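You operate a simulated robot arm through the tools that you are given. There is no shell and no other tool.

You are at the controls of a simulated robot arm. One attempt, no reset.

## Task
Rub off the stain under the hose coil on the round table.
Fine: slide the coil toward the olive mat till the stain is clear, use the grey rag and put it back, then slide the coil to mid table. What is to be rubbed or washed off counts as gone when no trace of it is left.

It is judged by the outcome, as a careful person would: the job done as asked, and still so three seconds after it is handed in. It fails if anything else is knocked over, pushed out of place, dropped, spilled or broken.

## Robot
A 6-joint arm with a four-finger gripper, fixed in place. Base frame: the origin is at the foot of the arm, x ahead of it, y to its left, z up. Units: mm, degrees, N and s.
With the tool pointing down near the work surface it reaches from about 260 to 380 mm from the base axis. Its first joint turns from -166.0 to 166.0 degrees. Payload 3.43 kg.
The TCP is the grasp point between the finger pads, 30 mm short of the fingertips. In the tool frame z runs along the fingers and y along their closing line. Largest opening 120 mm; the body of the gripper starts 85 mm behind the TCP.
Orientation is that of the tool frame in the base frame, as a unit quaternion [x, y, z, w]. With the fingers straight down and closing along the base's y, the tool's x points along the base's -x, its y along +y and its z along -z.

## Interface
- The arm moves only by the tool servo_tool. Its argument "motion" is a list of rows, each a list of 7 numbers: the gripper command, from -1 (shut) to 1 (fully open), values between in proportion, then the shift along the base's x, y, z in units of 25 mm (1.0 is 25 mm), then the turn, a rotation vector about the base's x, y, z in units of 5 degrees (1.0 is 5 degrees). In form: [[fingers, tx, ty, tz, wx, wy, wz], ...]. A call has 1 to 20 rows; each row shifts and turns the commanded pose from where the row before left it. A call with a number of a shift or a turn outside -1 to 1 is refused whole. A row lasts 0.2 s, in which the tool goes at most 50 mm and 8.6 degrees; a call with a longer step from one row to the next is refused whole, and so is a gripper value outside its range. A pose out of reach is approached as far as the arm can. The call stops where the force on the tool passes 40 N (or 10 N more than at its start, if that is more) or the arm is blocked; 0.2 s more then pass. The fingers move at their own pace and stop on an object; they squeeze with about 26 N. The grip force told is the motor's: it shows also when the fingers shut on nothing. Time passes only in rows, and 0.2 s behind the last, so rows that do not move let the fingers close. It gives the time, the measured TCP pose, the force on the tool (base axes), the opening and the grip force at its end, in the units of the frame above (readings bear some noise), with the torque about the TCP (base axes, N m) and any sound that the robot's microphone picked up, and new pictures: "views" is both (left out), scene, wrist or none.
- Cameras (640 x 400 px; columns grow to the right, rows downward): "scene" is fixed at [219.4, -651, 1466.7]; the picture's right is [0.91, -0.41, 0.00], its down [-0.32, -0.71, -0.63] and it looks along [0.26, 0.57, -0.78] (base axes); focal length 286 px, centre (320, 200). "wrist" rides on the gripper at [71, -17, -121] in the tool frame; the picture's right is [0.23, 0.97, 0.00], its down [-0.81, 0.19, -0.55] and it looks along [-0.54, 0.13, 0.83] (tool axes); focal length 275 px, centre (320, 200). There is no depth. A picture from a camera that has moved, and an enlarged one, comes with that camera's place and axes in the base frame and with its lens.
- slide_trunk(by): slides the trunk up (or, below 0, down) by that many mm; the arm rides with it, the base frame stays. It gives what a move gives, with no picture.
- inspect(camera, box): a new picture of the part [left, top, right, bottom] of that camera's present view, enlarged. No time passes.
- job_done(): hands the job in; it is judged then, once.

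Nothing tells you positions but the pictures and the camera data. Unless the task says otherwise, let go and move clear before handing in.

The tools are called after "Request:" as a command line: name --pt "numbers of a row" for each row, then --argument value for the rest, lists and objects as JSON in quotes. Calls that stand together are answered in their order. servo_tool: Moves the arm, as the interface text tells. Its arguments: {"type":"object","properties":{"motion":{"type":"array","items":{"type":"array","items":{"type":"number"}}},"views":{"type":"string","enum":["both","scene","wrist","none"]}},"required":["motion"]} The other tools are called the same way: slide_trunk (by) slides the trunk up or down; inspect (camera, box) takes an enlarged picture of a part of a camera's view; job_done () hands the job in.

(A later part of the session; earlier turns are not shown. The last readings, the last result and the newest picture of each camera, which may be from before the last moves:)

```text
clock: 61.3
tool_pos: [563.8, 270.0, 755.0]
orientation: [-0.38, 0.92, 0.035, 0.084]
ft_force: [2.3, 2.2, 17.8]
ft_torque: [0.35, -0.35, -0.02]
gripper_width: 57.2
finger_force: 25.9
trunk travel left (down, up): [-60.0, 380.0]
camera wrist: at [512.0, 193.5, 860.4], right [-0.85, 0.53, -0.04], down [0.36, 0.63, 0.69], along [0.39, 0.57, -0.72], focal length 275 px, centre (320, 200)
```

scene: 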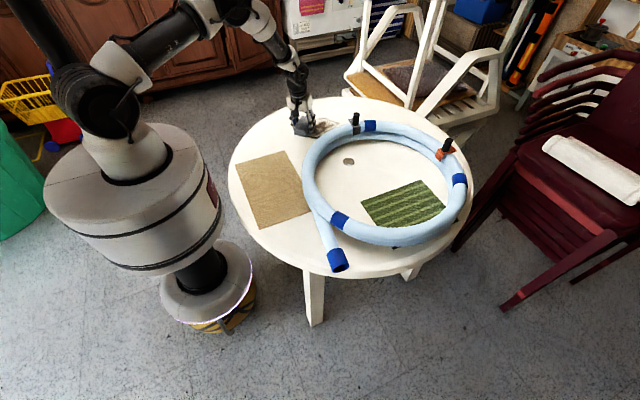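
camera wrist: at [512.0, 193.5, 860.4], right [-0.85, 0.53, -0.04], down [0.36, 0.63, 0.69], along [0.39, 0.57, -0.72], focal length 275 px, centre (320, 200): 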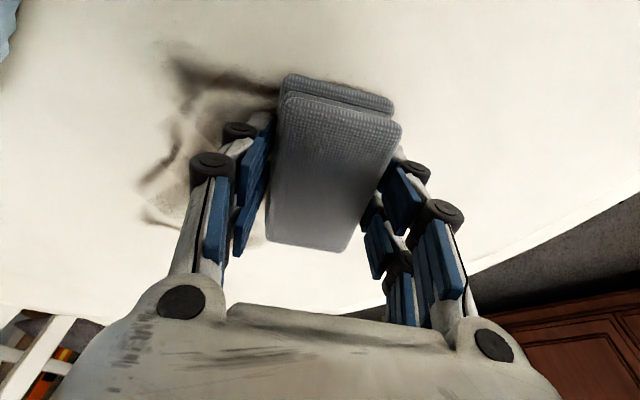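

The rag stays firmly held and the stroke is smooth. I'll continue the zigzag across the stain.

Request:
servo_tool --pt "-0.3 0.34 -0.34 0 0 0 0" --pt "-0.3 0.68 0.68 0 0 0 0" --pt "-0.3 0.68 0.68 0 0 0 0" --pt "-0.3 0.68 0.68 0 0 0 0" --pt "-0.3 0.34 -0.34 0 0 0 0" --pt "-0.3 -0.68 -0.68 0 0 0 0" --pt "-0.3 -0.68 -0.68 0 0 0 0" --pt "-0.3 -0.68 -0.68 0 0 0 0" --pt "-0.3 0.34 -0.34 0 0 0 0" --pt "-0.3 0.68 0.68 0 0 0 0" --pt "-0.3 0.68 0.68 0 0 0 0" --pt "-0.3 0.68 0.68 0 0 0 0" --pt "-0.3 0.34 -0.34 0 0 0 0" --pt "-0.3 -0.68 -0.68 0 0 0 0" --pt "-0.3 -0.68 -0.68 0 0 0 0" --pt "-0.3 -0.68 -0.68 0 0 0 0" --views "both"

```text
clock: 64.7
tool_pos: [598.2, 235.2, 755.4]
orientation: [-0.38, 0.921, 0.033, 0.082]
ft_force: [1.7, 0.0, 11.6]
ft_torque: [0.07, -0.12, -0.01]
gripper_width: 57.3
finger_force: 26.3
trunk travel left (down, up): [-60.0, 380.0]
camera wrist: at [545.8, 159.1, 860.3], right [-0.85, 0.53, -0.04], down [0.36, 0.63, 0.69], along [0.39, 0.57, -0.72], focal length 275 px, centre (320, 200)
```

scene: 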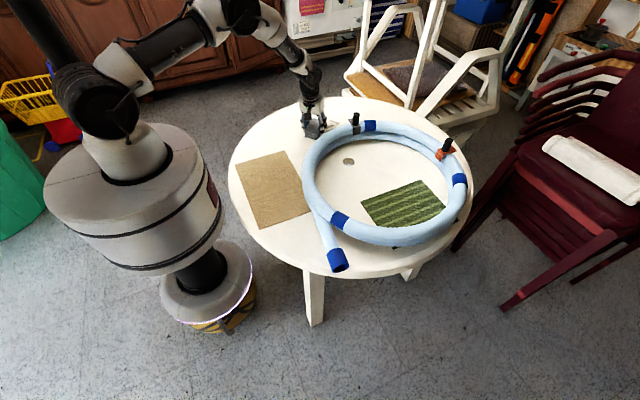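
wrist: 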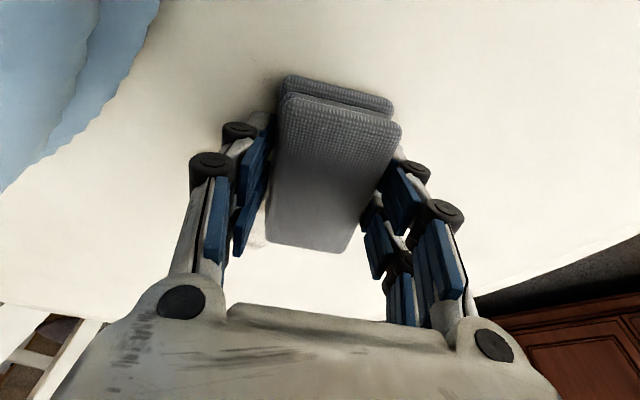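

The wiped area looks clean. I'll continue the strokes over the part nearest the coil and the far end.

Request:
servo_tool --pt "-0.3 0.34 -0.34 0 0 0 0" --pt "-0.3 0.68 0.68 0 0 0 0" --pt "-0.3 0.68 0.68 0 0 0 0" --pt "-0.3 0.68 0.68 0 0 0 0" --pt "-0.3 0.34 -0.34 0 0 0 0" --pt "-0.3 -0.6 -0.6 0 0 0 0" --pt "-0.3 -0.6 -0.6 0 0 0 0" --pt "-0.3 -0.6 -0.6 0 0 0 0" --pt "-0.3 0.34 -0.34 0 0 0 0" --pt "-0.3 0.6 0.6 0 0 0 0" --pt "-0.3 0.6 0.6 0 0 0 0" --pt "-0.3 0.6 0.6 0 0 0 0" --pt "-0.3 0.34 -0.34 0 0 0 0" --pt "-0.3 -0.6 -0.6 0 0 0 0" --pt "-0.3 -0.6 -0.6 0 0 0 0" --pt "-0.3 0.2 -0.2 0 0 0 0" --pt "-0.3 0.6 0.6 0 0 0 0" --pt "-0.3 0.6 0.6 0 0 0 0" --views "both"

```text
clock: 68.5
tool_pos: [687.0, 246.5, 754.5]
orientation: [-0.381, 0.92, 0.034, 0.082]
ft_force: [-1.4, -2.3, 9.7]
ft_torque: [0.15, -0.21, -0.01]
gripper_width: 57.3
finger_force: 25.4
trunk travel left (down, up): [-60.0, 380.0]
camera wrist: at [634.6, 170.8, 860.5], right [-0.85, 0.53, -0.04], down [0.36, 0.63, 0.69], along [0.39, 0.57, -0.72], focal length 275 px, centre (320, 200)
```

scene: 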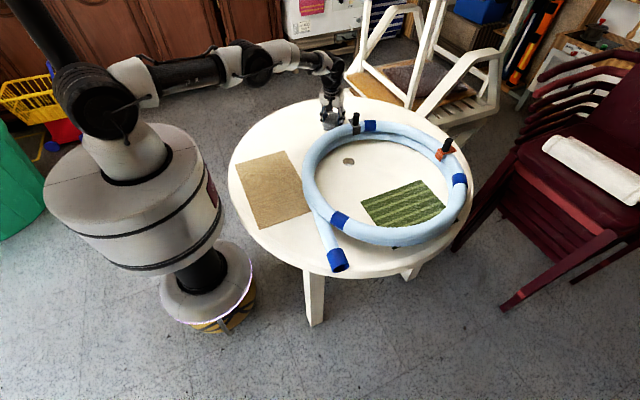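
wrist: 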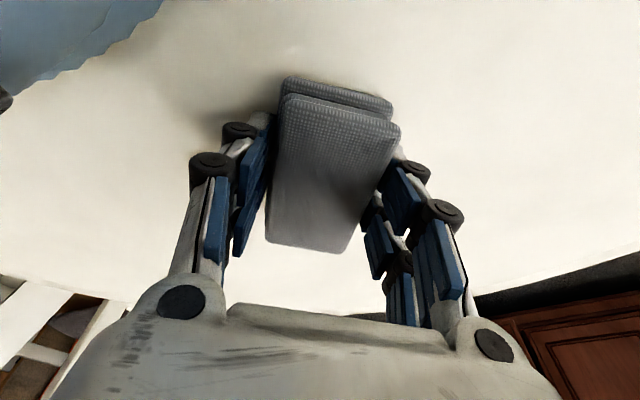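

Request:
inspect --camera "scene" --box '[270, 90, 390, 170]'

Request:
inspect --camera "wrist" --box '[100, 0, 500, 250]'

```text
5.00 times, centred on (330, 130) of scene
camera zoom: at [219.4, -651.0, 1466.7], right [0.91, -0.41, 0.0], down [-0.32, -0.71, -0.63], along [0.26, 0.57, -0.78], focal length 1430 px, centre (270, 550)
```

zoom: 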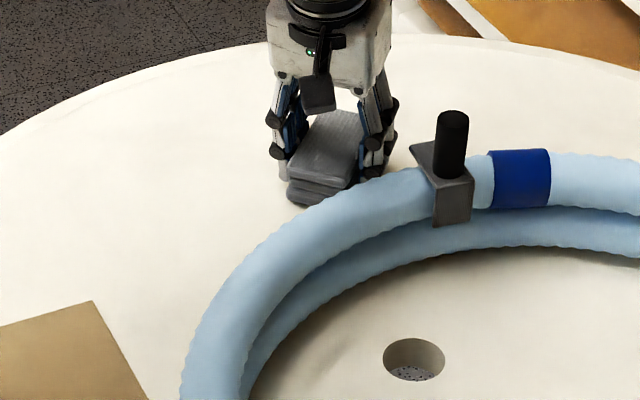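

```text
1.60 times, centred on (300, 125) of wrist
camera zoom: at [634.6, 170.8, 860.5], right [-0.85, 0.53, -0.04], down [0.36, 0.63, 0.69], along [0.39, 0.57, -0.72], focal length 440 px, centre (352, 320)
```

zoom: 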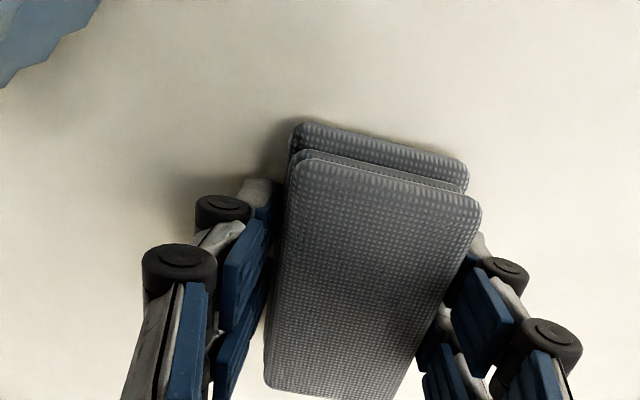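

It looks clean, but I'll make a second full pass back across the area so that no faint trace remains.

Request:
servo_tool --pt "-0.3 -0.6 -0.6 0 0 0 0" --pt "-0.3 -0.6 -0.6 0 0 0 0" --pt "-0.3 -0.5 0.5 0 0 0 0" --pt "-0.3 -0.6 -0.6 0 0 0 0" --pt "-0.3 0.66 0.66 0 0 0 0" --pt "-0.3 0.66 0.66 0 0 0 0" --pt "-0.3 0.66 0.66 0 0 0 0" --pt "-0.3 -0.55 0.55 0 0 0 0" --pt "-0.3 -0.72 -0.72 0 0 0 0" --pt "-0.3 -0.72 -0.72 0 0 0 0" --pt "-0.3 -0.72 -0.72 0 0 0 0" --pt "-0.3 -0.55 0.55 0 0 0 0" --pt "-0.3 0.72 0.72 0 0 0 0" --pt "-0.3 0.72 0.72 0 0 0 0" --pt "-0.3 0.72 0.72 0 0 0 0" --views "none"

Request:
servo_tool --pt "-0.3 -0.55 0.55 0 0 0 0" --pt "-0.3 -0.72 -0.72 0 0 0 0" --pt "-0.3 -0.72 -0.72 0 0 0 0" --pt "-0.3 -0.72 -0.72 0 0 0 0" --pt "-0.3 -0.55 0.55 0 0 0 0" --pt "-0.3 0.72 0.72 0 0 0 0" --pt "-0.3 0.72 0.72 0 0 0 0" --pt "-0.3 0.72 0.72 0 0 0 0" --pt "-0.3 -0.55 0.55 0 0 0 0" --pt "-0.3 -0.72 -0.72 0 0 0 0" --pt "-0.3 -0.72 -0.72 0 0 0 0" --pt "-0.3 -0.72 -0.72 0 0 0 0" --views "both"

```text
clock: 71.7
tool_pos: [651.9, 292.8, 755.2]
orientation: [-0.381, 0.92, 0.035, 0.083]
ft_force: [-1.1, -1.9, 9.9]
ft_torque: [-0.07, -0.13, 0.0]
gripper_width: 57.4
finger_force: 26.6
trunk travel left (down, up): [-60.0, 380.0]
```

```text
clock: 74.3
tool_pos: [557.3, 279.2, 754.5]
orientation: [-0.381, 0.92, 0.034, 0.083]
ft_force: [1.6, 0.1, 15.1]
ft_torque: [0.04, -0.16, 0.02]
gripper_width: 57.4
finger_force: 26.5
trunk travel left (down, up): [-60.0, 380.0]
camera wrist: at [504.6, 203.3, 860.5], right [-0.85, 0.53, -0.04], down [0.36, 0.63, 0.69], along [0.39, 0.57, -0.72], focal length 275 px, centre (320, 200)
```

scene: 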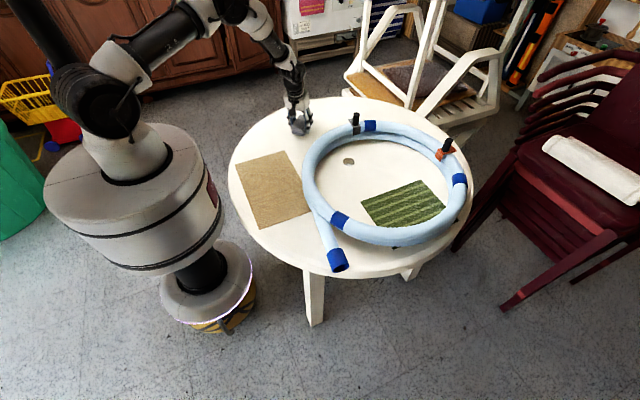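
wrist: 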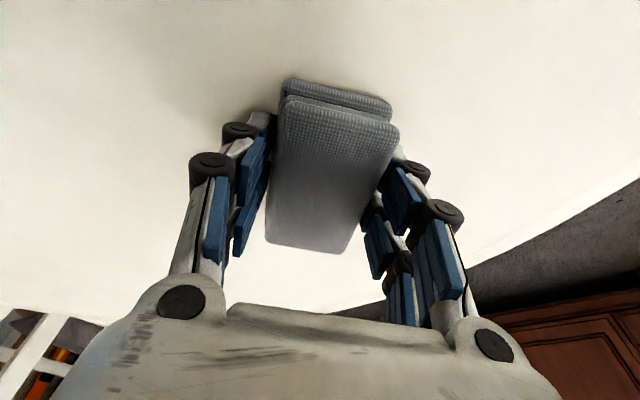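

I'll lift the rag and check the whole area from above before putting it back.

Request:
servo_tool --pt "-0.3 0 0 0.3 0 0 0" --pt "-0.3 0 0 0.8 0 0 0" --pt "-0.3 -0.4 0 1 0 0 0" --pt "-0.3 -0.8 0 1 0 0 0" --pt "-0.3 -0.8 0 1 0 0 0" --views "both"

Request:
inspect --camera "scene" --box '[270, 90, 390, 170]'

Request:
inspect --camera "wrist" --box '[40, 20, 360, 220]'

```text
clock: 75.5
tool_pos: [504.7, 280.3, 858.0]
orientation: [-0.38, 0.921, 0.034, 0.082]
ft_force: [-0.1, 0.1, -0.8]
ft_torque: [-0.02, 0.01, 0.0]
gripper_width: 57.5
finger_force: 26.3
trunk travel left (down, up): [-60.0, 380.0]
camera wrist: at [453.4, 204.1, 963.8], right [-0.85, 0.53, -0.04], down [0.36, 0.63, 0.69], along [0.39, 0.57, -0.72], focal length 275 px, centre (320, 200)
```

scene: 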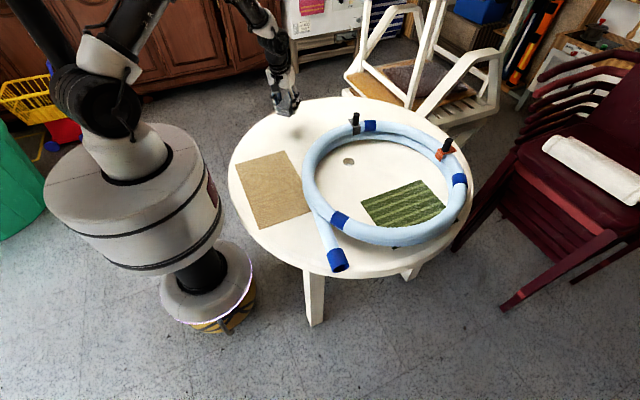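
wrist: 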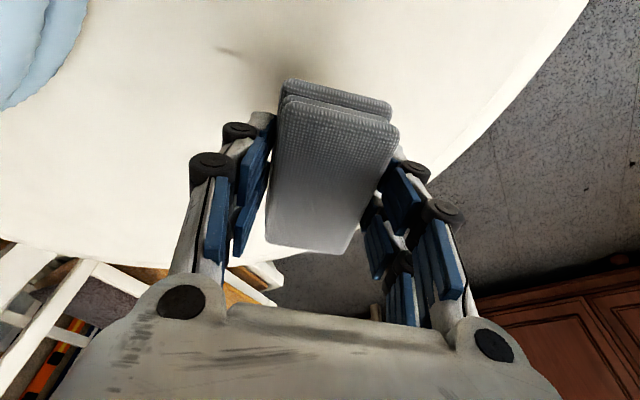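

```text
5.00 times, centred on (330, 130) of scene
camera zoom: at [219.4, -651.0, 1466.7], right [0.91, -0.41, 0.0], down [-0.32, -0.71, -0.63], along [0.26, 0.57, -0.78], focal length 1430 px, centre (270, 550)
```

zoom: 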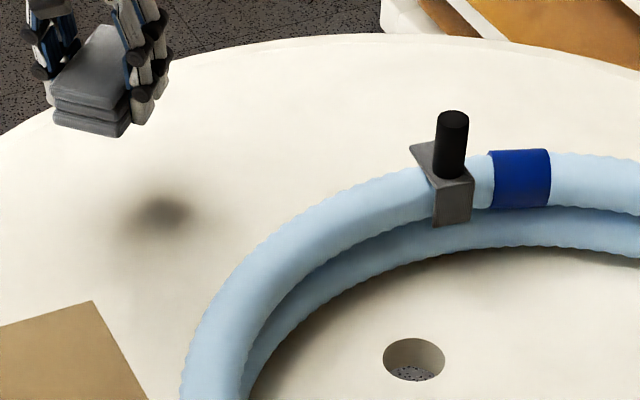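

```text
2.00 times, centred on (200, 120) of wrist
camera zoom: at [453.4, 204.1, 963.8], right [-0.85, 0.53, -0.04], down [0.36, 0.63, 0.69], along [0.39, 0.57, -0.72], focal length 551 px, centre (560, 360)
```

zoom: 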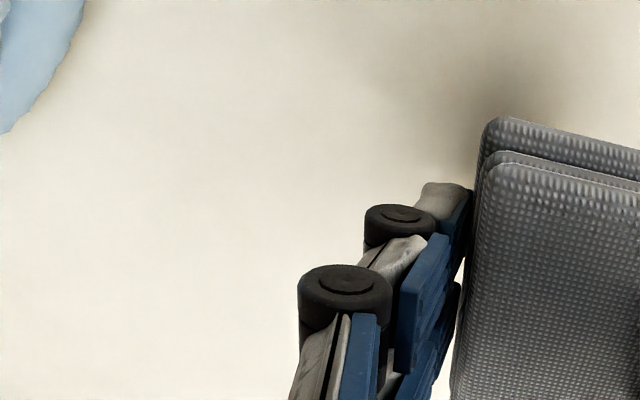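

There may be a faint remaining mark, or just the hand's shadow, near (540–565, 215–265). I'll move the hand aside to tell which.

Request:
servo_tool --pt "-0.3 -0.8 -0.2 0.5 0 0 0" --pt "-0.3 -0.8 -0.2 0.5 0 0 0" --pt "-0.3 -0.8 -0.2 0.5 0 0 -0.5" --pt "-0.3 -0.8 -0.2 0.5 0 0 -0.5" --pt "-0.3 -0.8 -0.2 0.5 0 0 -1" --pt "-0.3 0 0 0 0 0 -1" --views "both"

Request:
inspect --camera "scene" --box '[270, 90, 390, 170]'

Request:
inspect --camera "wrist" --box '[80, 40, 400, 240]'

```text
clock: 76.9
tool_pos: [406.8, 255.0, 919.8]
orientation: [-0.257, 0.962, 0.022, 0.086]
ft_force: [-0.4, -0.3, -0.5]
ft_torque: [0.01, 0.01, 0.0]
gripper_width: 57.4
finger_force: 25.9
trunk travel left (down, up): [-60.0, 380.0]
camera wrist: at [335.8, 194.9, 1025.6], right [-0.68, 0.73, -0.04], down [0.51, 0.51, 0.69], along [0.52, 0.45, -0.72], focal length 275 px, centre (320, 200)
```

scene: 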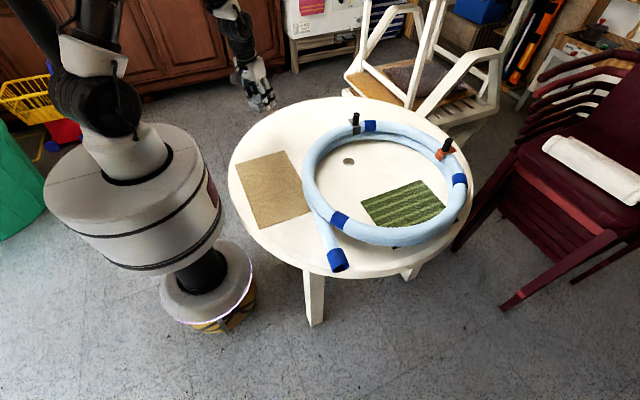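
wrist: 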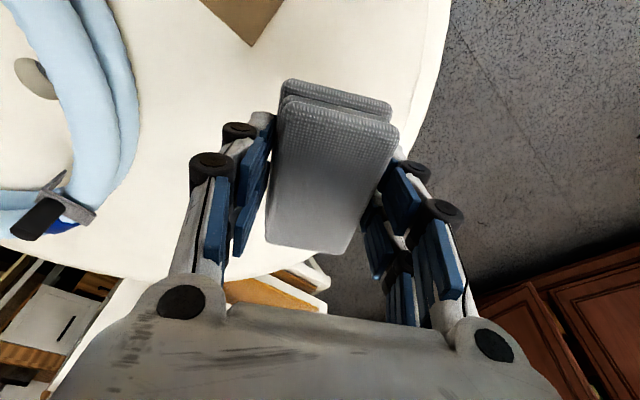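

```text
5.00 times, centred on (330, 130) of scene
camera zoom: at [219.4, -651.0, 1466.7], right [0.91, -0.41, 0.0], down [-0.32, -0.71, -0.63], along [0.26, 0.57, -0.78], focal length 1430 px, centre (270, 550)
```

zoom: 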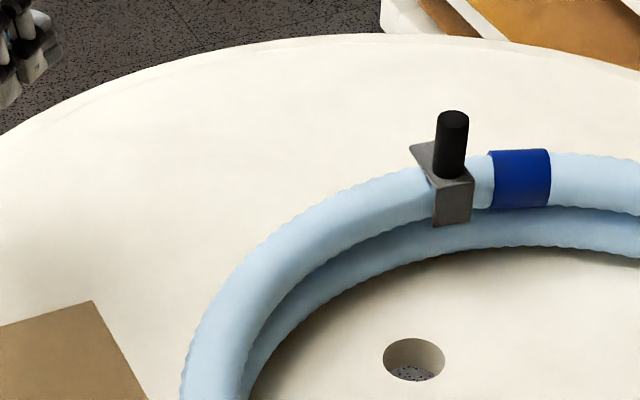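

```text
2.00 times, centred on (240, 140) of wrist
camera zoom: at [335.8, 194.9, 1025.6], right [-0.68, 0.73, -0.04], down [0.51, 0.51, 0.69], along [0.52, 0.45, -0.72], focal length 551 px, centre (480, 320)
```

zoom: 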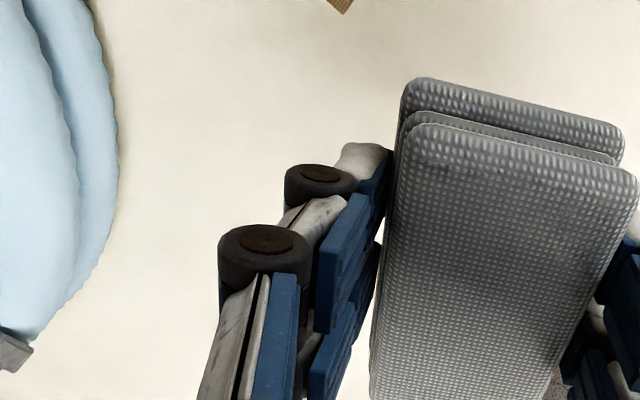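

From here the table is clean, so the dark spot was the hand's shadow. One closer look for any faint residue:

Request:
inspect --camera "scene" --box '[280, 100, 360, 150]'

Request:
servo_tool --pt "-0.3 0 -0.8 0 0 0 -1" --pt "-0.3 0 -0.8 0 0 0 -1" --pt "-0.3 0 -0.8 0 0 0 0" --pt "-0.3 0 -0.8 0 0 0 0" --pt "-0.3 0 -0.8 0 0 0 0" --pt "-0.3 0 0 0 0 0 0" --views "both"

```text
8.00 times, centred on (320, 125) of scene
camera zoom: at [219.4, -651.0, 1466.7], right [0.91, -0.41, 0.0], down [-0.32, -0.71, -0.63], along [0.26, 0.57, -0.78], focal length 2288 px, centre (320, 800)
```

zoom: 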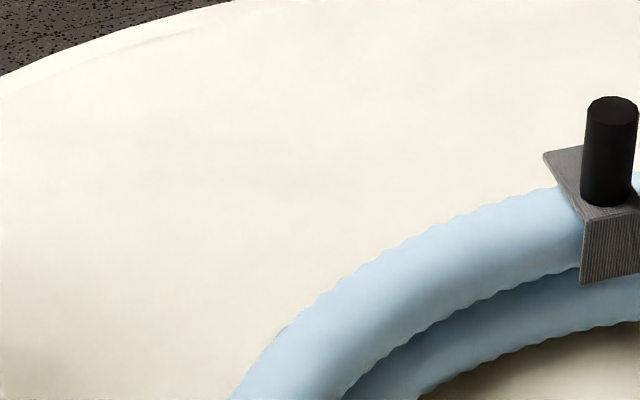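

```text
clock: 78.3
tool_pos: [407.0, 154.7, 918.8]
orientation: [-0.172, 0.981, 0.015, 0.088]
ft_force: [0.0, 0.1, -1.3]
ft_torque: [0.04, 0.02, 0.0]
gripper_width: 57.3
finger_force: 26.0
trunk travel left (down, up): [-60.0, 380.0]
camera wrist: at [327.5, 107.6, 1024.0], right [-0.54, 0.84, -0.04], down [0.59, 0.42, 0.69], along [0.59, 0.35, -0.72], focal length 275 px, centre (320, 200)
```

scene: 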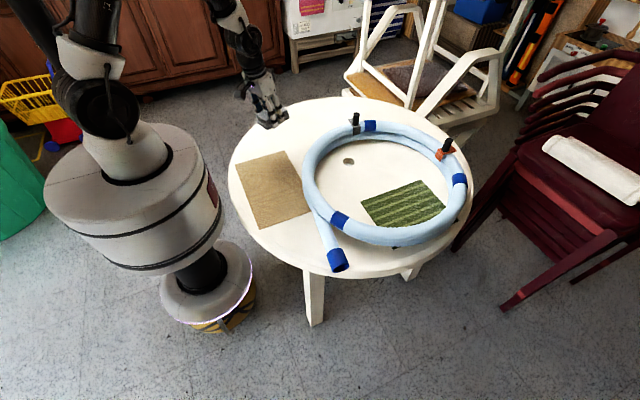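
wrist: 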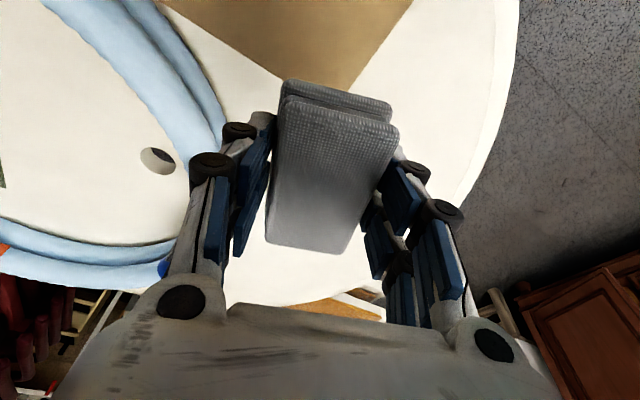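

The table is clean. Now I'll carry the rag back to its original pose at (364.4, 263.8), yaw 92.4°.

Request:
servo_tool --pt "-0.3 -0.114 0.291 -0.3 0 0 0.967" --pt "-0.3 -0.114 0.291 -0.3 0 0 0.967" --pt "-0.3 -0.114 0.291 -0.3 0 0 0.967" --pt "-0.3 -0.114 0.291 -0.3 0 0 0.967" --pt "-0.3 -0.114 0.291 -0.3 0 0 0.967" --pt "-0.3 -0.114 0.291 -0.3 0 0 0.967" --pt "-0.3 -0.114 0.291 -0.3 0 0 0.967" --pt "-0.3 -0.114 0.291 -0.3 0 0 0.967" --pt "-0.3 -0.114 0.291 -0.3 0 0 0.967" --pt "-0.3 -0.114 0.291 -0.3 0 0 0.967" --pt "-0.3 -0.114 0.291 -0.3 0 0 0.967" --pt "-0.3 -0.114 0.291 -0.3 0 0 0.967" --pt "-0.3 -0.114 0.291 -0.3 0 0 0.967" --pt "-0.3 -0.114 0.291 -0.3 0 0 0.967" --pt "-0.3 -0.114 0.291 -0.3 0 0 0.967" --views "both"

```text
clock: 81.5
tool_pos: [365.0, 265.5, 806.7]
orientation: [0.719, -0.689, -0.064, -0.061]
ft_force: [0.4, -0.2, -0.5]
ft_torque: [0.0, 0.02, 0.0]
gripper_width: 57.5
finger_force: 25.6
trunk travel left (down, up): [-60.0, 380.0]
camera wrist: at [385.4, 174.1, 912.1], right [-0.96, -0.27, -0.04], down [-0.22, 0.69, 0.69], along [-0.16, 0.67, -0.73], focal length 275 px, centre (320, 200)
```

scene: 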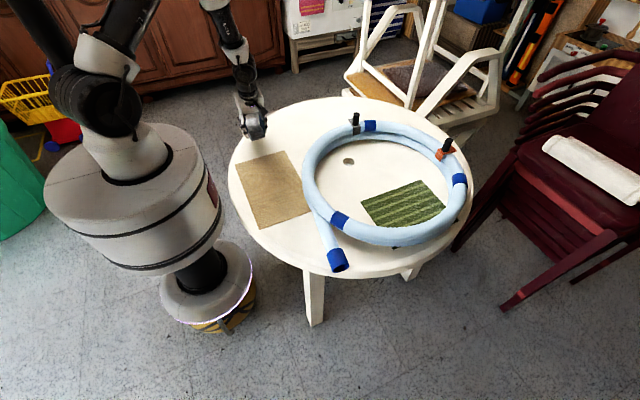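
wrist: 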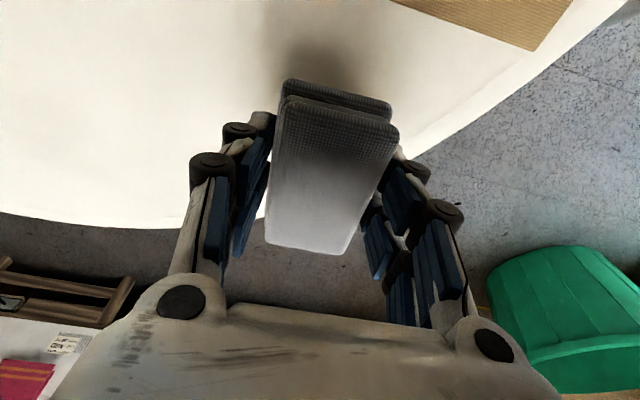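

Request:
servo_tool --pt "-0.3 -0.03 -0.06 -0.8 0 0 0" --pt "-0.3 0 0 -0.7 0 0 0" --pt "-0.3 0 0 -0.35 0 0 0" --pt "-0.3 0 0 -0.12 0 0 0" --views "none"

Request:
servo_tool --pt "-0.3 0 0 -0.04 0 0 0" --pt "-0.3 0 0 0 0 0 0" --views "both"

Request:
inspect --camera "scene" --box '[230, 110, 310, 160]'

```text
clock: 82.5
tool_pos: [362.8, 263.2, 757.0]
orientation: [0.719, -0.689, -0.064, -0.061]
ft_force: [-1.0, 0.2, -1.7]
ft_torque: [-0.02, 0.0, 0.0]
gripper_width: 57.2
finger_force: 25.8
trunk travel left (down, up): [-60.0, 380.0]
```

```text
clock: 83.1
tool_pos: [361.8, 263.8, 755.8]
orientation: [0.719, -0.689, -0.064, -0.061]
ft_force: [0.6, -1.0, -0.2]
ft_torque: [-0.03, -0.02, 0.01]
gripper_width: 57.4
finger_force: 26.8
trunk travel left (down, up): [-60.0, 380.0]
camera wrist: at [384.1, 173.0, 861.6], right [-0.96, -0.27, -0.04], down [-0.22, 0.69, 0.69], along [-0.16, 0.67, -0.73], focal length 275 px, centre (320, 200)
```

scene: 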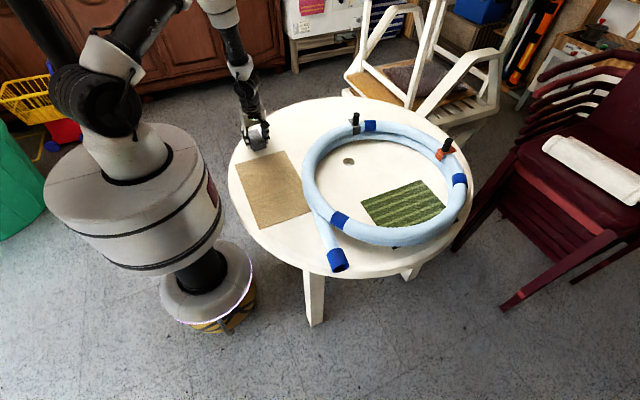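
wrist: 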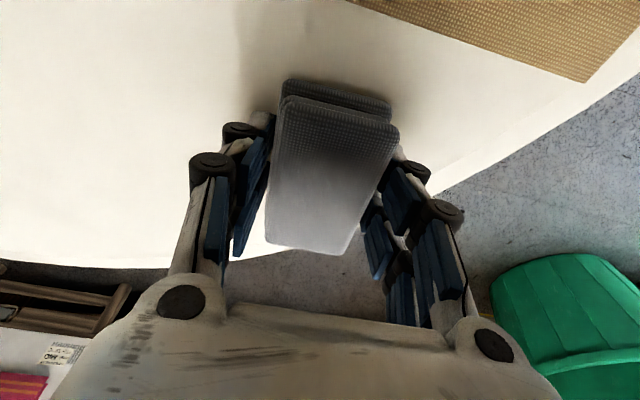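

```text
8.00 times, centred on (270, 135) of scene
camera zoom: at [219.4, -651.0, 1466.7], right [0.91, -0.41, 0.0], down [-0.32, -0.71, -0.63], along [0.26, 0.57, -0.78], focal length 2288 px, centre (720, 720)
```

zoom: 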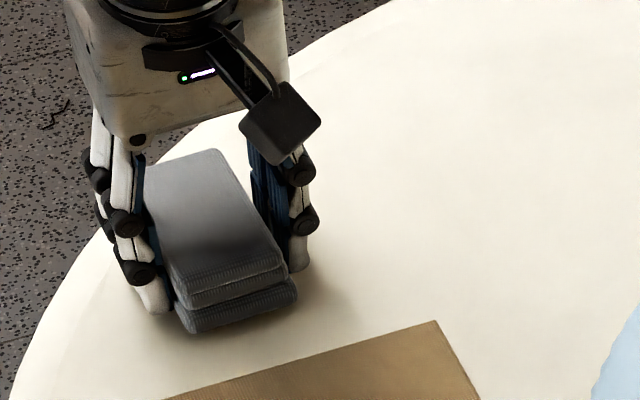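

Request:
servo_tool --pt "-0.3 0.08 0 0 0 0 0" --pt "-0.3 0 0 -0.04 0 0 0" --pt "-0.3 0 0 -0.02 0 0 0" --views "none"

```text
clock: 83.9
tool_pos: [364.0, 263.1, 754.3]
orientation: [0.719, -0.689, -0.064, -0.062]
ft_force: [-0.1, -1.5, 5.3]
ft_torque: [0.35, 0.0, 0.07]
gripper_width: 57.4
finger_force: 26.2
trunk travel left (down, up): [-60.0, 380.0]
```

The rag is resting on the table again. I'll open slowly and then rise straight up.

Request:
servo_tool --pt "0.0 0 0 0 0 0 0" --pt "0.1 0 0 0 0 0 0" --pt "0.35 0 0 0 0 0 0" --pt "0.35 0 0 0 0 0 0" --pt "0.35 0 0 0.4 0 0 0" --pt "0.35 0 0 0.8 0 0 0" --pt "0.35 0 0 1 0 0 0" --pt "0.35 0 0 1 0 0 0" --pt "0.35 0 0 1 0 0 0" --views "both"

Request:
inspect --camera "scene" --box '[230, 110, 310, 160]'

```text
clock: 85.9
tool_pos: [365.2, 262.7, 859.2]
orientation: [0.719, -0.69, -0.064, -0.061]
ft_force: [0.9, -0.4, 0.3]
ft_torque: [0.01, -0.03, -0.01]
gripper_width: 80.6
finger_force: 0.1
trunk travel left (down, up): [-60.0, 380.0]
camera wrist: at [386.1, 172.2, 965.5], right [-0.96, -0.27, -0.04], down [-0.22, 0.69, 0.69], along [-0.16, 0.67, -0.73], focal length 275 px, centre (320, 200)
```

scene: 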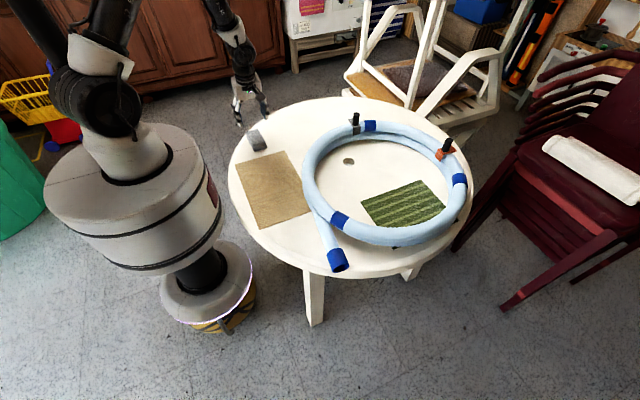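
wrist: 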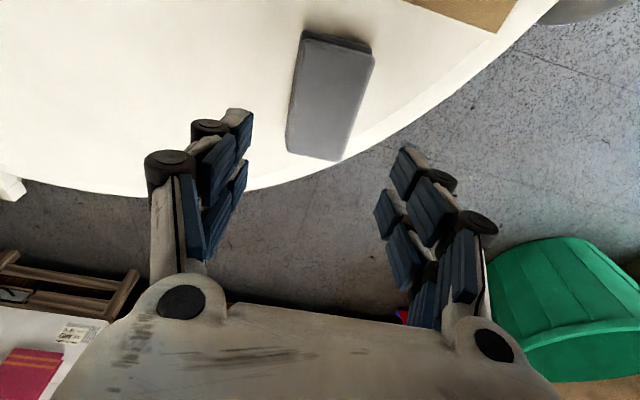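

```text
8.00 times, centred on (270, 135) of scene
camera zoom: at [219.4, -651.0, 1466.7], right [0.91, -0.41, 0.0], down [-0.32, -0.71, -0.63], along [0.26, 0.57, -0.78], focal length 2288 px, centre (720, 720)
```

zoom: 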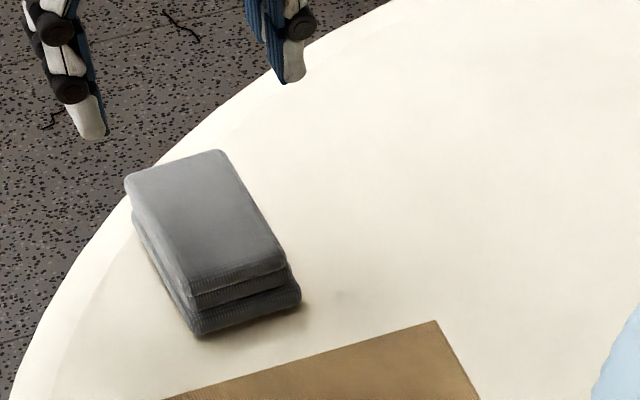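

The rag is back in its original spot. Next I'll straighten the tool and go up for a top view, to locate the coil accurately relative to the table's central hole.

Request:
servo_tool --pt "0.35 0 -0.5 0.8 -1 -0.045 0" --pt "0.35 0 -0.5 0.8 -1 -0.045 0" --pt "0.35 0.3 -0.68 0.42 0 0 -0.97" --pt "0.35 0.3 -0.68 0.42 0 0 -0.97" --pt "0.35 0.3 -0.68 0.42 0 0 -0.97" --pt "0.35 0.3 -0.68 0.42 0 0 -0.97" --pt "0.35 0.3 -0.68 0.42 0 0 -0.97" --pt "0.35 0.3 -0.68 0.42 0 0 -0.97" --pt "0.35 0.3 -0.68 0.42 0 0 -0.97" --pt "0.35 0.3 -0.68 0.42 0 0 -0.97" --pt "0.35 0.3 -0.68 0.42 0 0 -0.97" --pt "0.35 0.3 -0.68 0.42 0 0 -0.97" --pt "0.35 0.3 -0.68 0.42 0 0 -0.97" --pt "0.35 0.3 -0.68 0.42 0 0 -0.97" --pt "0.35 0.3 -0.68 0.42 0 0 -0.97" --pt "0.35 0.3 -0.68 0.42 0 0 -0.97" --pt "0.35 0.3 -0.68 0.42 0 0 -0.97" --pt "0.35 0.3 -0.68 0.42 0 0 -0.97" --pt "0.35 0.3 -0.68 0.42 0 0 -0.97" --pt "0.35 0.3 -0.68 0.42 0 0 -0.97" --views "both"

Request:
inspect --camera "scene" --box '[230, 80, 490, 280]'

```text
clock: 90.1
tool_pos: [500.5, -68.8, 1088.2]
orientation: [-0.044, 0.999, 0.0, 0.002]
ft_force: [0.1, 0.1, 0.4]
ft_torque: [0.02, 0.01, 0.0]
gripper_width: 81.0
finger_force: 0.0
trunk travel left (down, up): [-60.0, 380.0]
camera wrist: at [430.4, -91.5, 1208.8], right [-0.31, 0.95, 0.0], down [0.79, 0.26, 0.56], along [0.53, 0.17, -0.83], focal length 275 px, centre (320, 200)
```

scene: 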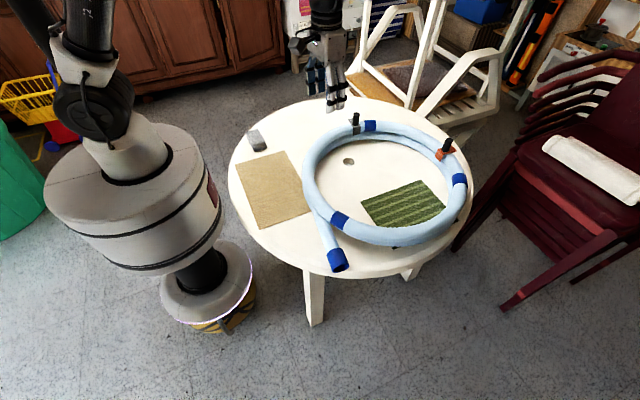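
wrist: 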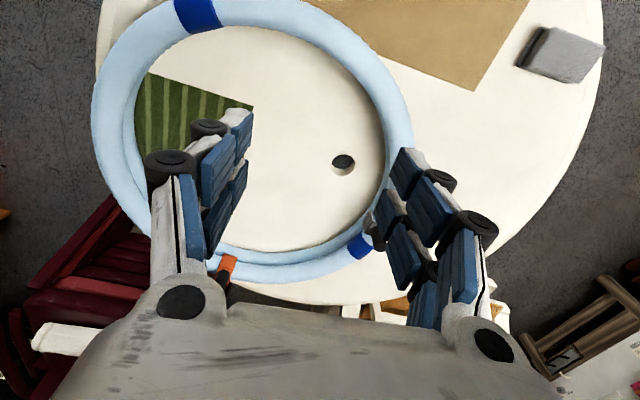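

```text
2.00 times, centred on (360, 180) of scene
camera zoom: at [219.4, -651.0, 1466.7], right [0.91, -0.41, 0.0], down [-0.32, -0.71, -0.63], along [0.26, 0.57, -0.78], focal length 572 px, centre (240, 240)
```

zoom: 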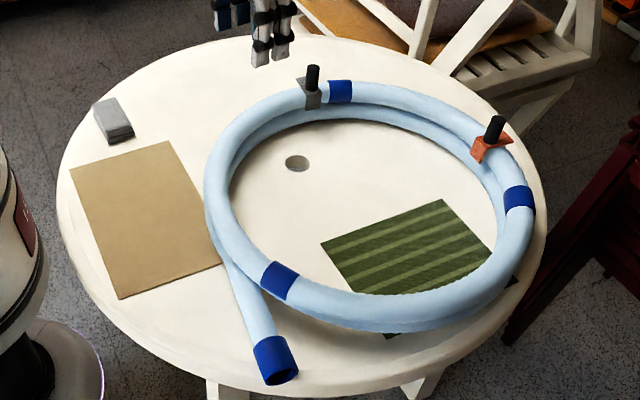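

From two views the hole is at about (648, 28) and the coil's centre at about (706, -114). It therefore needs to move about 154 mm along (-0.38, 0.93). I'll put the open fingers inside the ring and push its left limb outward from within, which keeps it stable.

Request:
servo_tool --pt "0.8 0.32 0.13 -0.3 0 0 1" --pt "0.8 0.32 0.13 -0.3 0 0 1" --pt "0.8 0.32 0.13 -0.3 0 0 1" --pt "0.8 0.32 0.13 -0.3 0 0 1" --pt "0.8 0.32 0.13 -0.3 0 0 1" --pt "0.8 0.32 0.13 -0.3 0 0 1" --pt "0.8 0.32 0.13 -0.3 0 0 1" --pt "0.8 0.32 0.13 -0.3 0 0 1" --pt "0.8 0.32 0.13 -0.3 0 0 1" --pt "0.8 0.32 0.13 -0.3 0 0 1" --pt "0.8 0.32 0.13 -0.3 0 0 1" --pt "0.8 0.32 0.13 -0.3 0 0 1" --pt "0.8 0.32 0.13 -0.3 0 0 1" --pt "0.8 0.32 0.13 -0.3 0 0 1" --pt "0.8 0.32 0.13 -0.3 0 0 1" --pt "0.8 0.32 0.13 -0.3 0 0 1" --pt "0.8 0.32 0.13 -0.3 0 0 1" --pt "0.8 0.32 0.13 -0.3 0 0 1" --pt "0.8 0.32 0.13 -0.3 0 0 1" --pt "0.8 0.32 0.13 -0.3 0 0 1" --views "both"

```text
clock: 94.3
tool_pos: [659.2, -4.0, 938.9]
orientation: [0.794, -0.608, -0.002, -0.001]
ft_force: [-0.2, -0.7, -0.2]
ft_torque: [0.0, -0.03, 0.01]
gripper_width: 108.1
finger_force: 0.0
trunk travel left (down, up): [-60.0, 380.0]
camera wrist: at [695.8, -68.6, 1058.8], right [-0.88, -0.48, 0.0], down [-0.4, 0.73, 0.56], along [-0.26, 0.49, -0.83], focal length 275 px, centre (320, 200)
```

scene: 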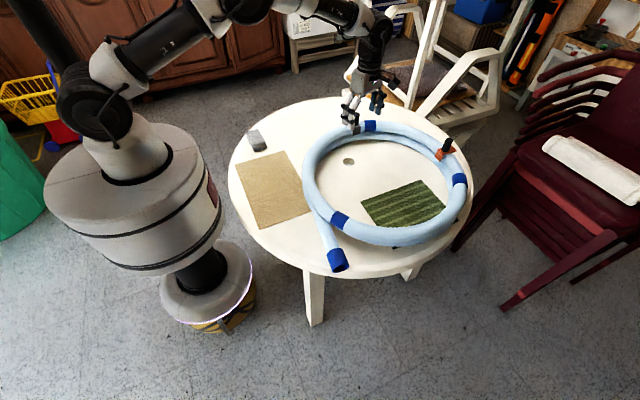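
wrist: 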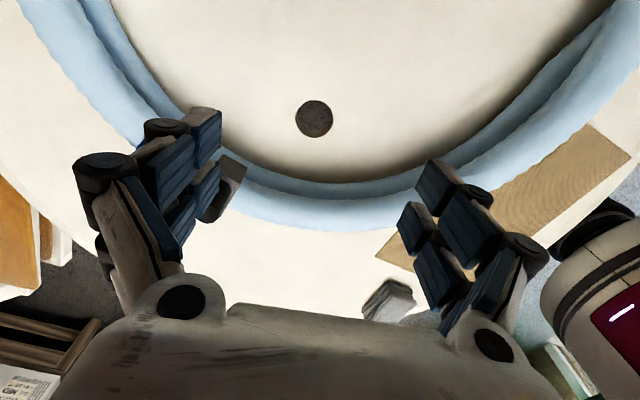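

The grey clamp sits near where one finger would go, so I'll narrow the fingers to 60 mm and turn a bit more to stay clear of it. Then I'll lower inside the ring.

Request:
servo_tool --pt "0 0 0 -0.5 0 0 0.7" --pt "0 0 0 -1 0 0 0.7" --pt "0 0 0 -1 0 0 0" --pt "0 0 0 -1 0 0 0" --pt "0 0 0 -1 0 0 0" --pt "0 0 0 -1 0 0 0" --pt "0 0 0 -1 0 0 0" --views "both"

Request:
inspect --camera "scene" --box '[280, 70, 440, 190]'

```text
clock: 95.9
tool_pos: [660.7, -4.6, 775.2]
orientation: [0.829, -0.559, 0.0, -0.001]
ft_force: [-0.3, 0.6, -0.4]
ft_torque: [-0.01, 0.01, 0.03]
gripper_width: 60.0
finger_force: 0.1
trunk travel left (down, up): [-60.0, 380.0]
camera wrist: at [703.5, -64.7, 896.1], right [-0.82, -0.58, 0.0], down [-0.48, 0.68, 0.55], along [-0.32, 0.45, -0.83], focal length 275 px, centre (320, 200)
```

scene: 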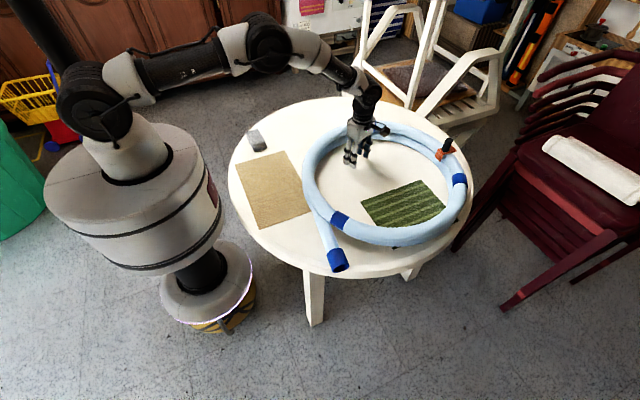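
wrist: 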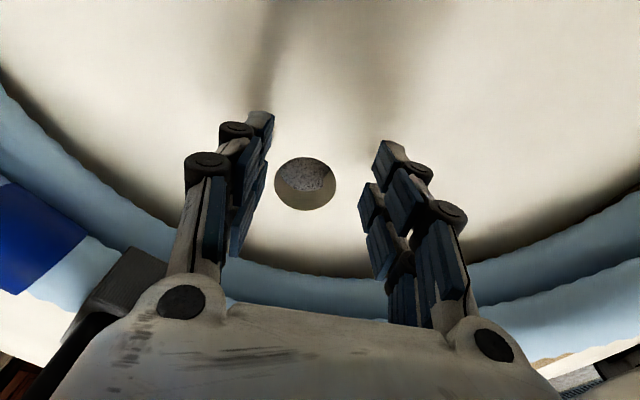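

```text
3.33 times, centred on (360, 130) of scene
camera zoom: at [219.4, -651.0, 1466.7], right [0.91, -0.41, 0.0], down [-0.32, -0.71, -0.63], along [0.26, 0.57, -0.78], focal length 953 px, centre (187, 433)
```

zoom: 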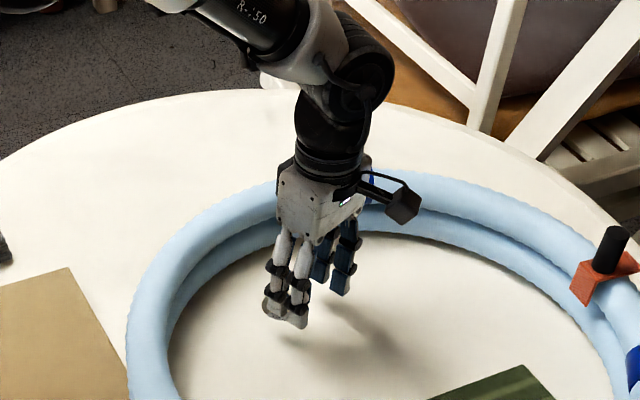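

Request:
servo_tool --pt "0 0 0 -0.7 0 0 0" --pt "0 -0.3 0.742 0 0 0 0" --pt "0 -0.3 0.742 0 0 0 0" --pt "0 -0.15 0.371 0 0 0 0" --pt "0 -0.15 0.371 0 0 0 0" --pt "0 -0.15 0.371 0 0 0 0" --views "both"

Request:
inspect --camera "scene" --box '[280, 70, 440, 190]'

```text
clock: 97.3
tool_pos: [634.2, 61.5, 758.7]
orientation: [0.829, -0.559, -0.002, -0.001]
ft_force: [-0.2, 0.2, 0.2]
ft_torque: [-0.01, 0.01, -0.03]
gripper_width: 59.9
finger_force: 0.0
trunk travel left (down, up): [-60.0, 380.0]
camera wrist: at [676.4, 1.5, 878.6], right [-0.82, -0.58, 0.0], down [-0.48, 0.68, 0.55], along [-0.32, 0.45, -0.83], focal length 275 px, centre (320, 200)
```

scene: 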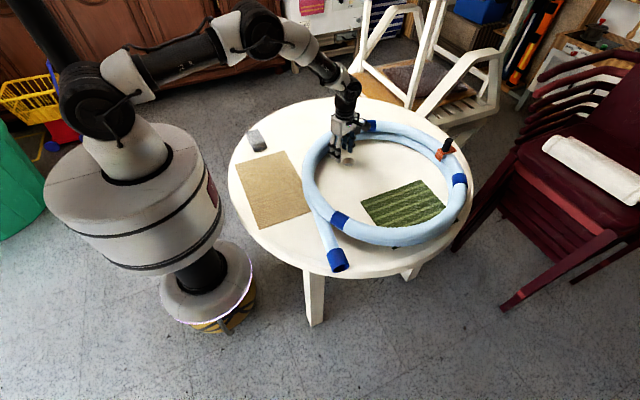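
wrist: 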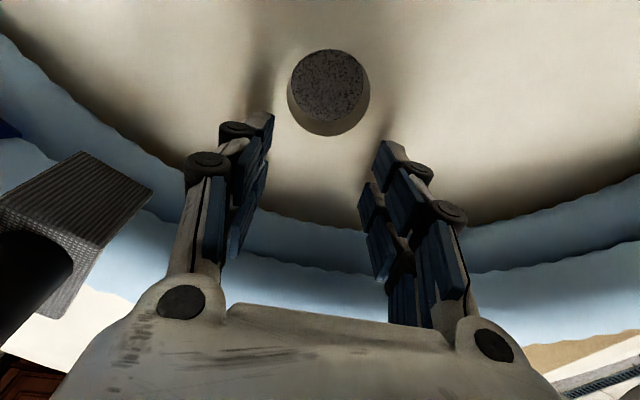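

```text
3.33 times, centred on (360, 130) of scene
camera zoom: at [219.4, -651.0, 1466.7], right [0.91, -0.41, 0.0], down [-0.32, -0.71, -0.63], along [0.26, 0.57, -0.78], focal length 953 px, centre (187, 433)
```

zoom: 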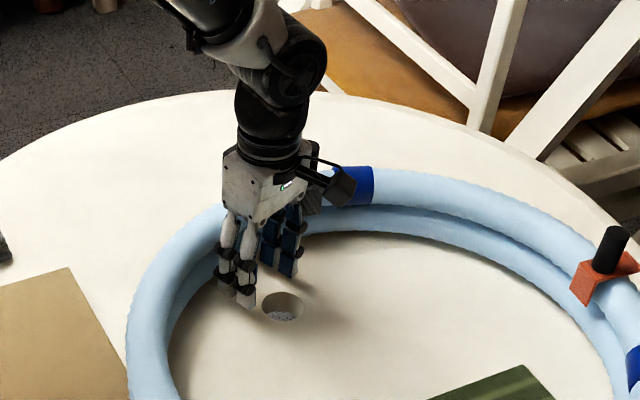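

Request:
servo_tool --pt "0 -0.15 0.371 0 0 0 0" --pt "0 -0.15 0.371 0 0 0 0" --pt "0 -0.15 0.371 0 0 0 0" --views "both"

Request:
inspect --camera "scene" --box '[280, 70, 440, 190]'

```text
clock: 98.1
tool_pos: [621.3, 89.7, 759.1]
orientation: [0.829, -0.559, -0.002, -0.001]
ft_force: [0.8, -3.7, 1.9]
ft_torque: [-0.03, -0.03, -0.16]
gripper_width: 59.8
finger_force: 0.0
trunk travel left (down, up): [-60.0, 380.0]
camera wrist: at [665.0, 29.1, 879.0], right [-0.82, -0.58, 0.0], down [-0.48, 0.68, 0.56], along [-0.32, 0.45, -0.83], focal length 275 px, centre (320, 200)
```

scene: 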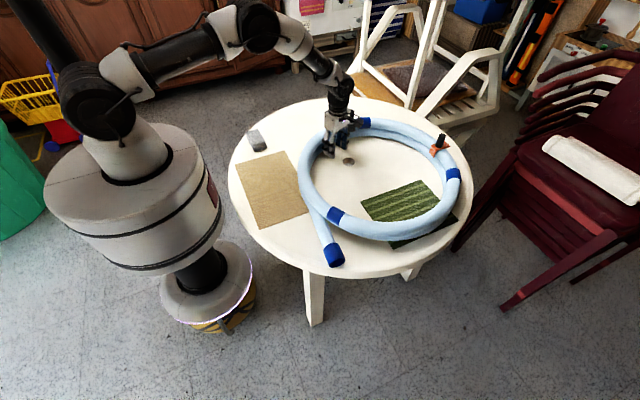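
wrist: 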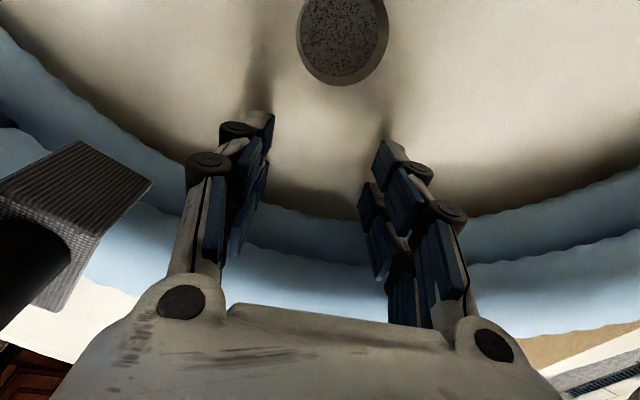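

```text
3.33 times, centred on (360, 130) of scene
camera zoom: at [219.4, -651.0, 1466.7], right [0.91, -0.41, 0.0], down [-0.32, -0.71, -0.63], along [0.26, 0.57, -0.78], focal length 953 px, centre (187, 433)
```

zoom: 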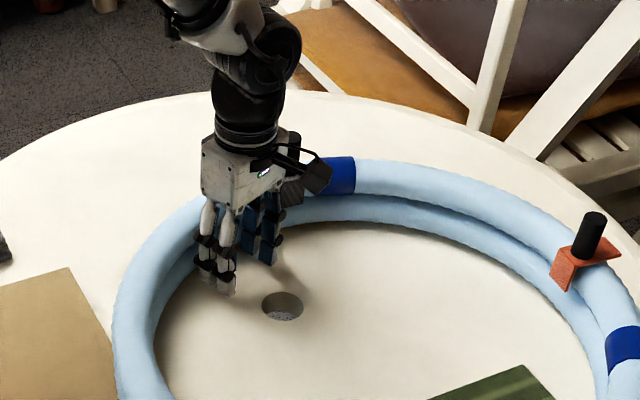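

Contact at about 4 N, and the coil is following. I'll continue along the same line.

Request:
servo_tool --pt "0 -0.15 0.371 0 0 0 0" --pt "0 -0.15 0.371 0 0 0 0" --pt "0 -0.15 0.371 0 0 0 0" --pt "0 -0.15 0.371 0 0 0 0" --pt "0 -0.15 0.371 0 0 0 0" --pt "0 -0.15 0.371 0 0 0 0" --views "both"

Request:
inspect --camera "scene" --box '[230, 80, 490, 280]'

```text
clock: 99.5
tool_pos: [599.4, 144.5, 759.2]
orientation: [0.83, -0.558, -0.002, -0.001]
ft_force: [1.7, -4.7, 2.2]
ft_torque: [-0.02, -0.08, -0.19]
gripper_width: 59.9
finger_force: 0.1
trunk travel left (down, up): [-60.0, 380.0]
camera wrist: at [642.0, 85.2, 878.9], right [-0.81, -0.58, 0.0], down [-0.48, 0.68, 0.56], along [-0.32, 0.45, -0.83], focal length 275 px, centre (320, 200)
```

scene: 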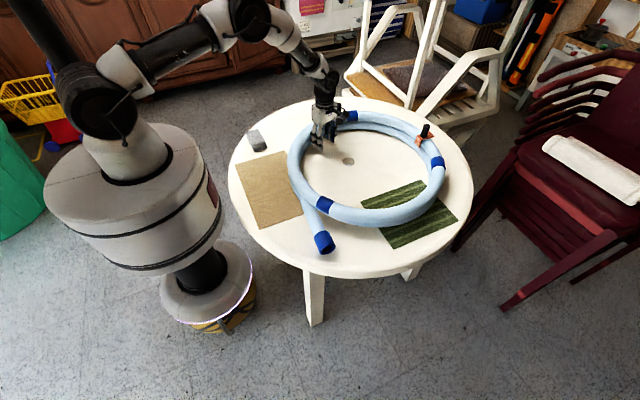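
wrist: 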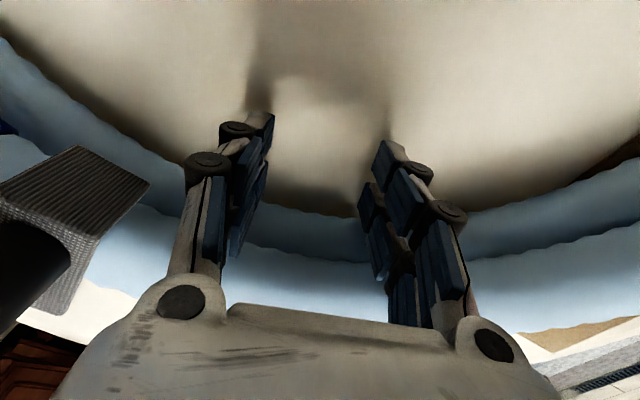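

```text
2.00 times, centred on (360, 180) of scene
camera zoom: at [219.4, -651.0, 1466.7], right [0.91, -0.41, 0.0], down [-0.32, -0.71, -0.63], along [0.26, 0.57, -0.78], focal length 572 px, centre (240, 240)
```

zoom: 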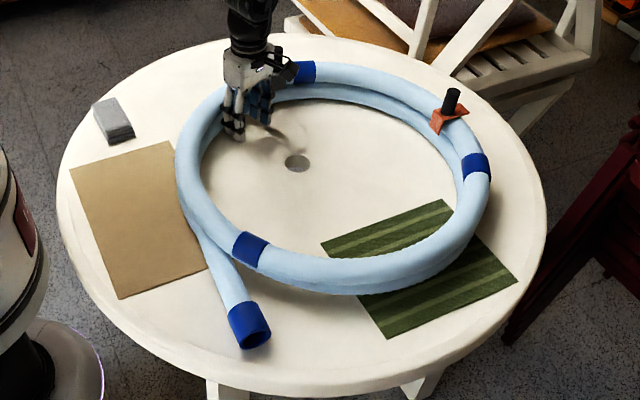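

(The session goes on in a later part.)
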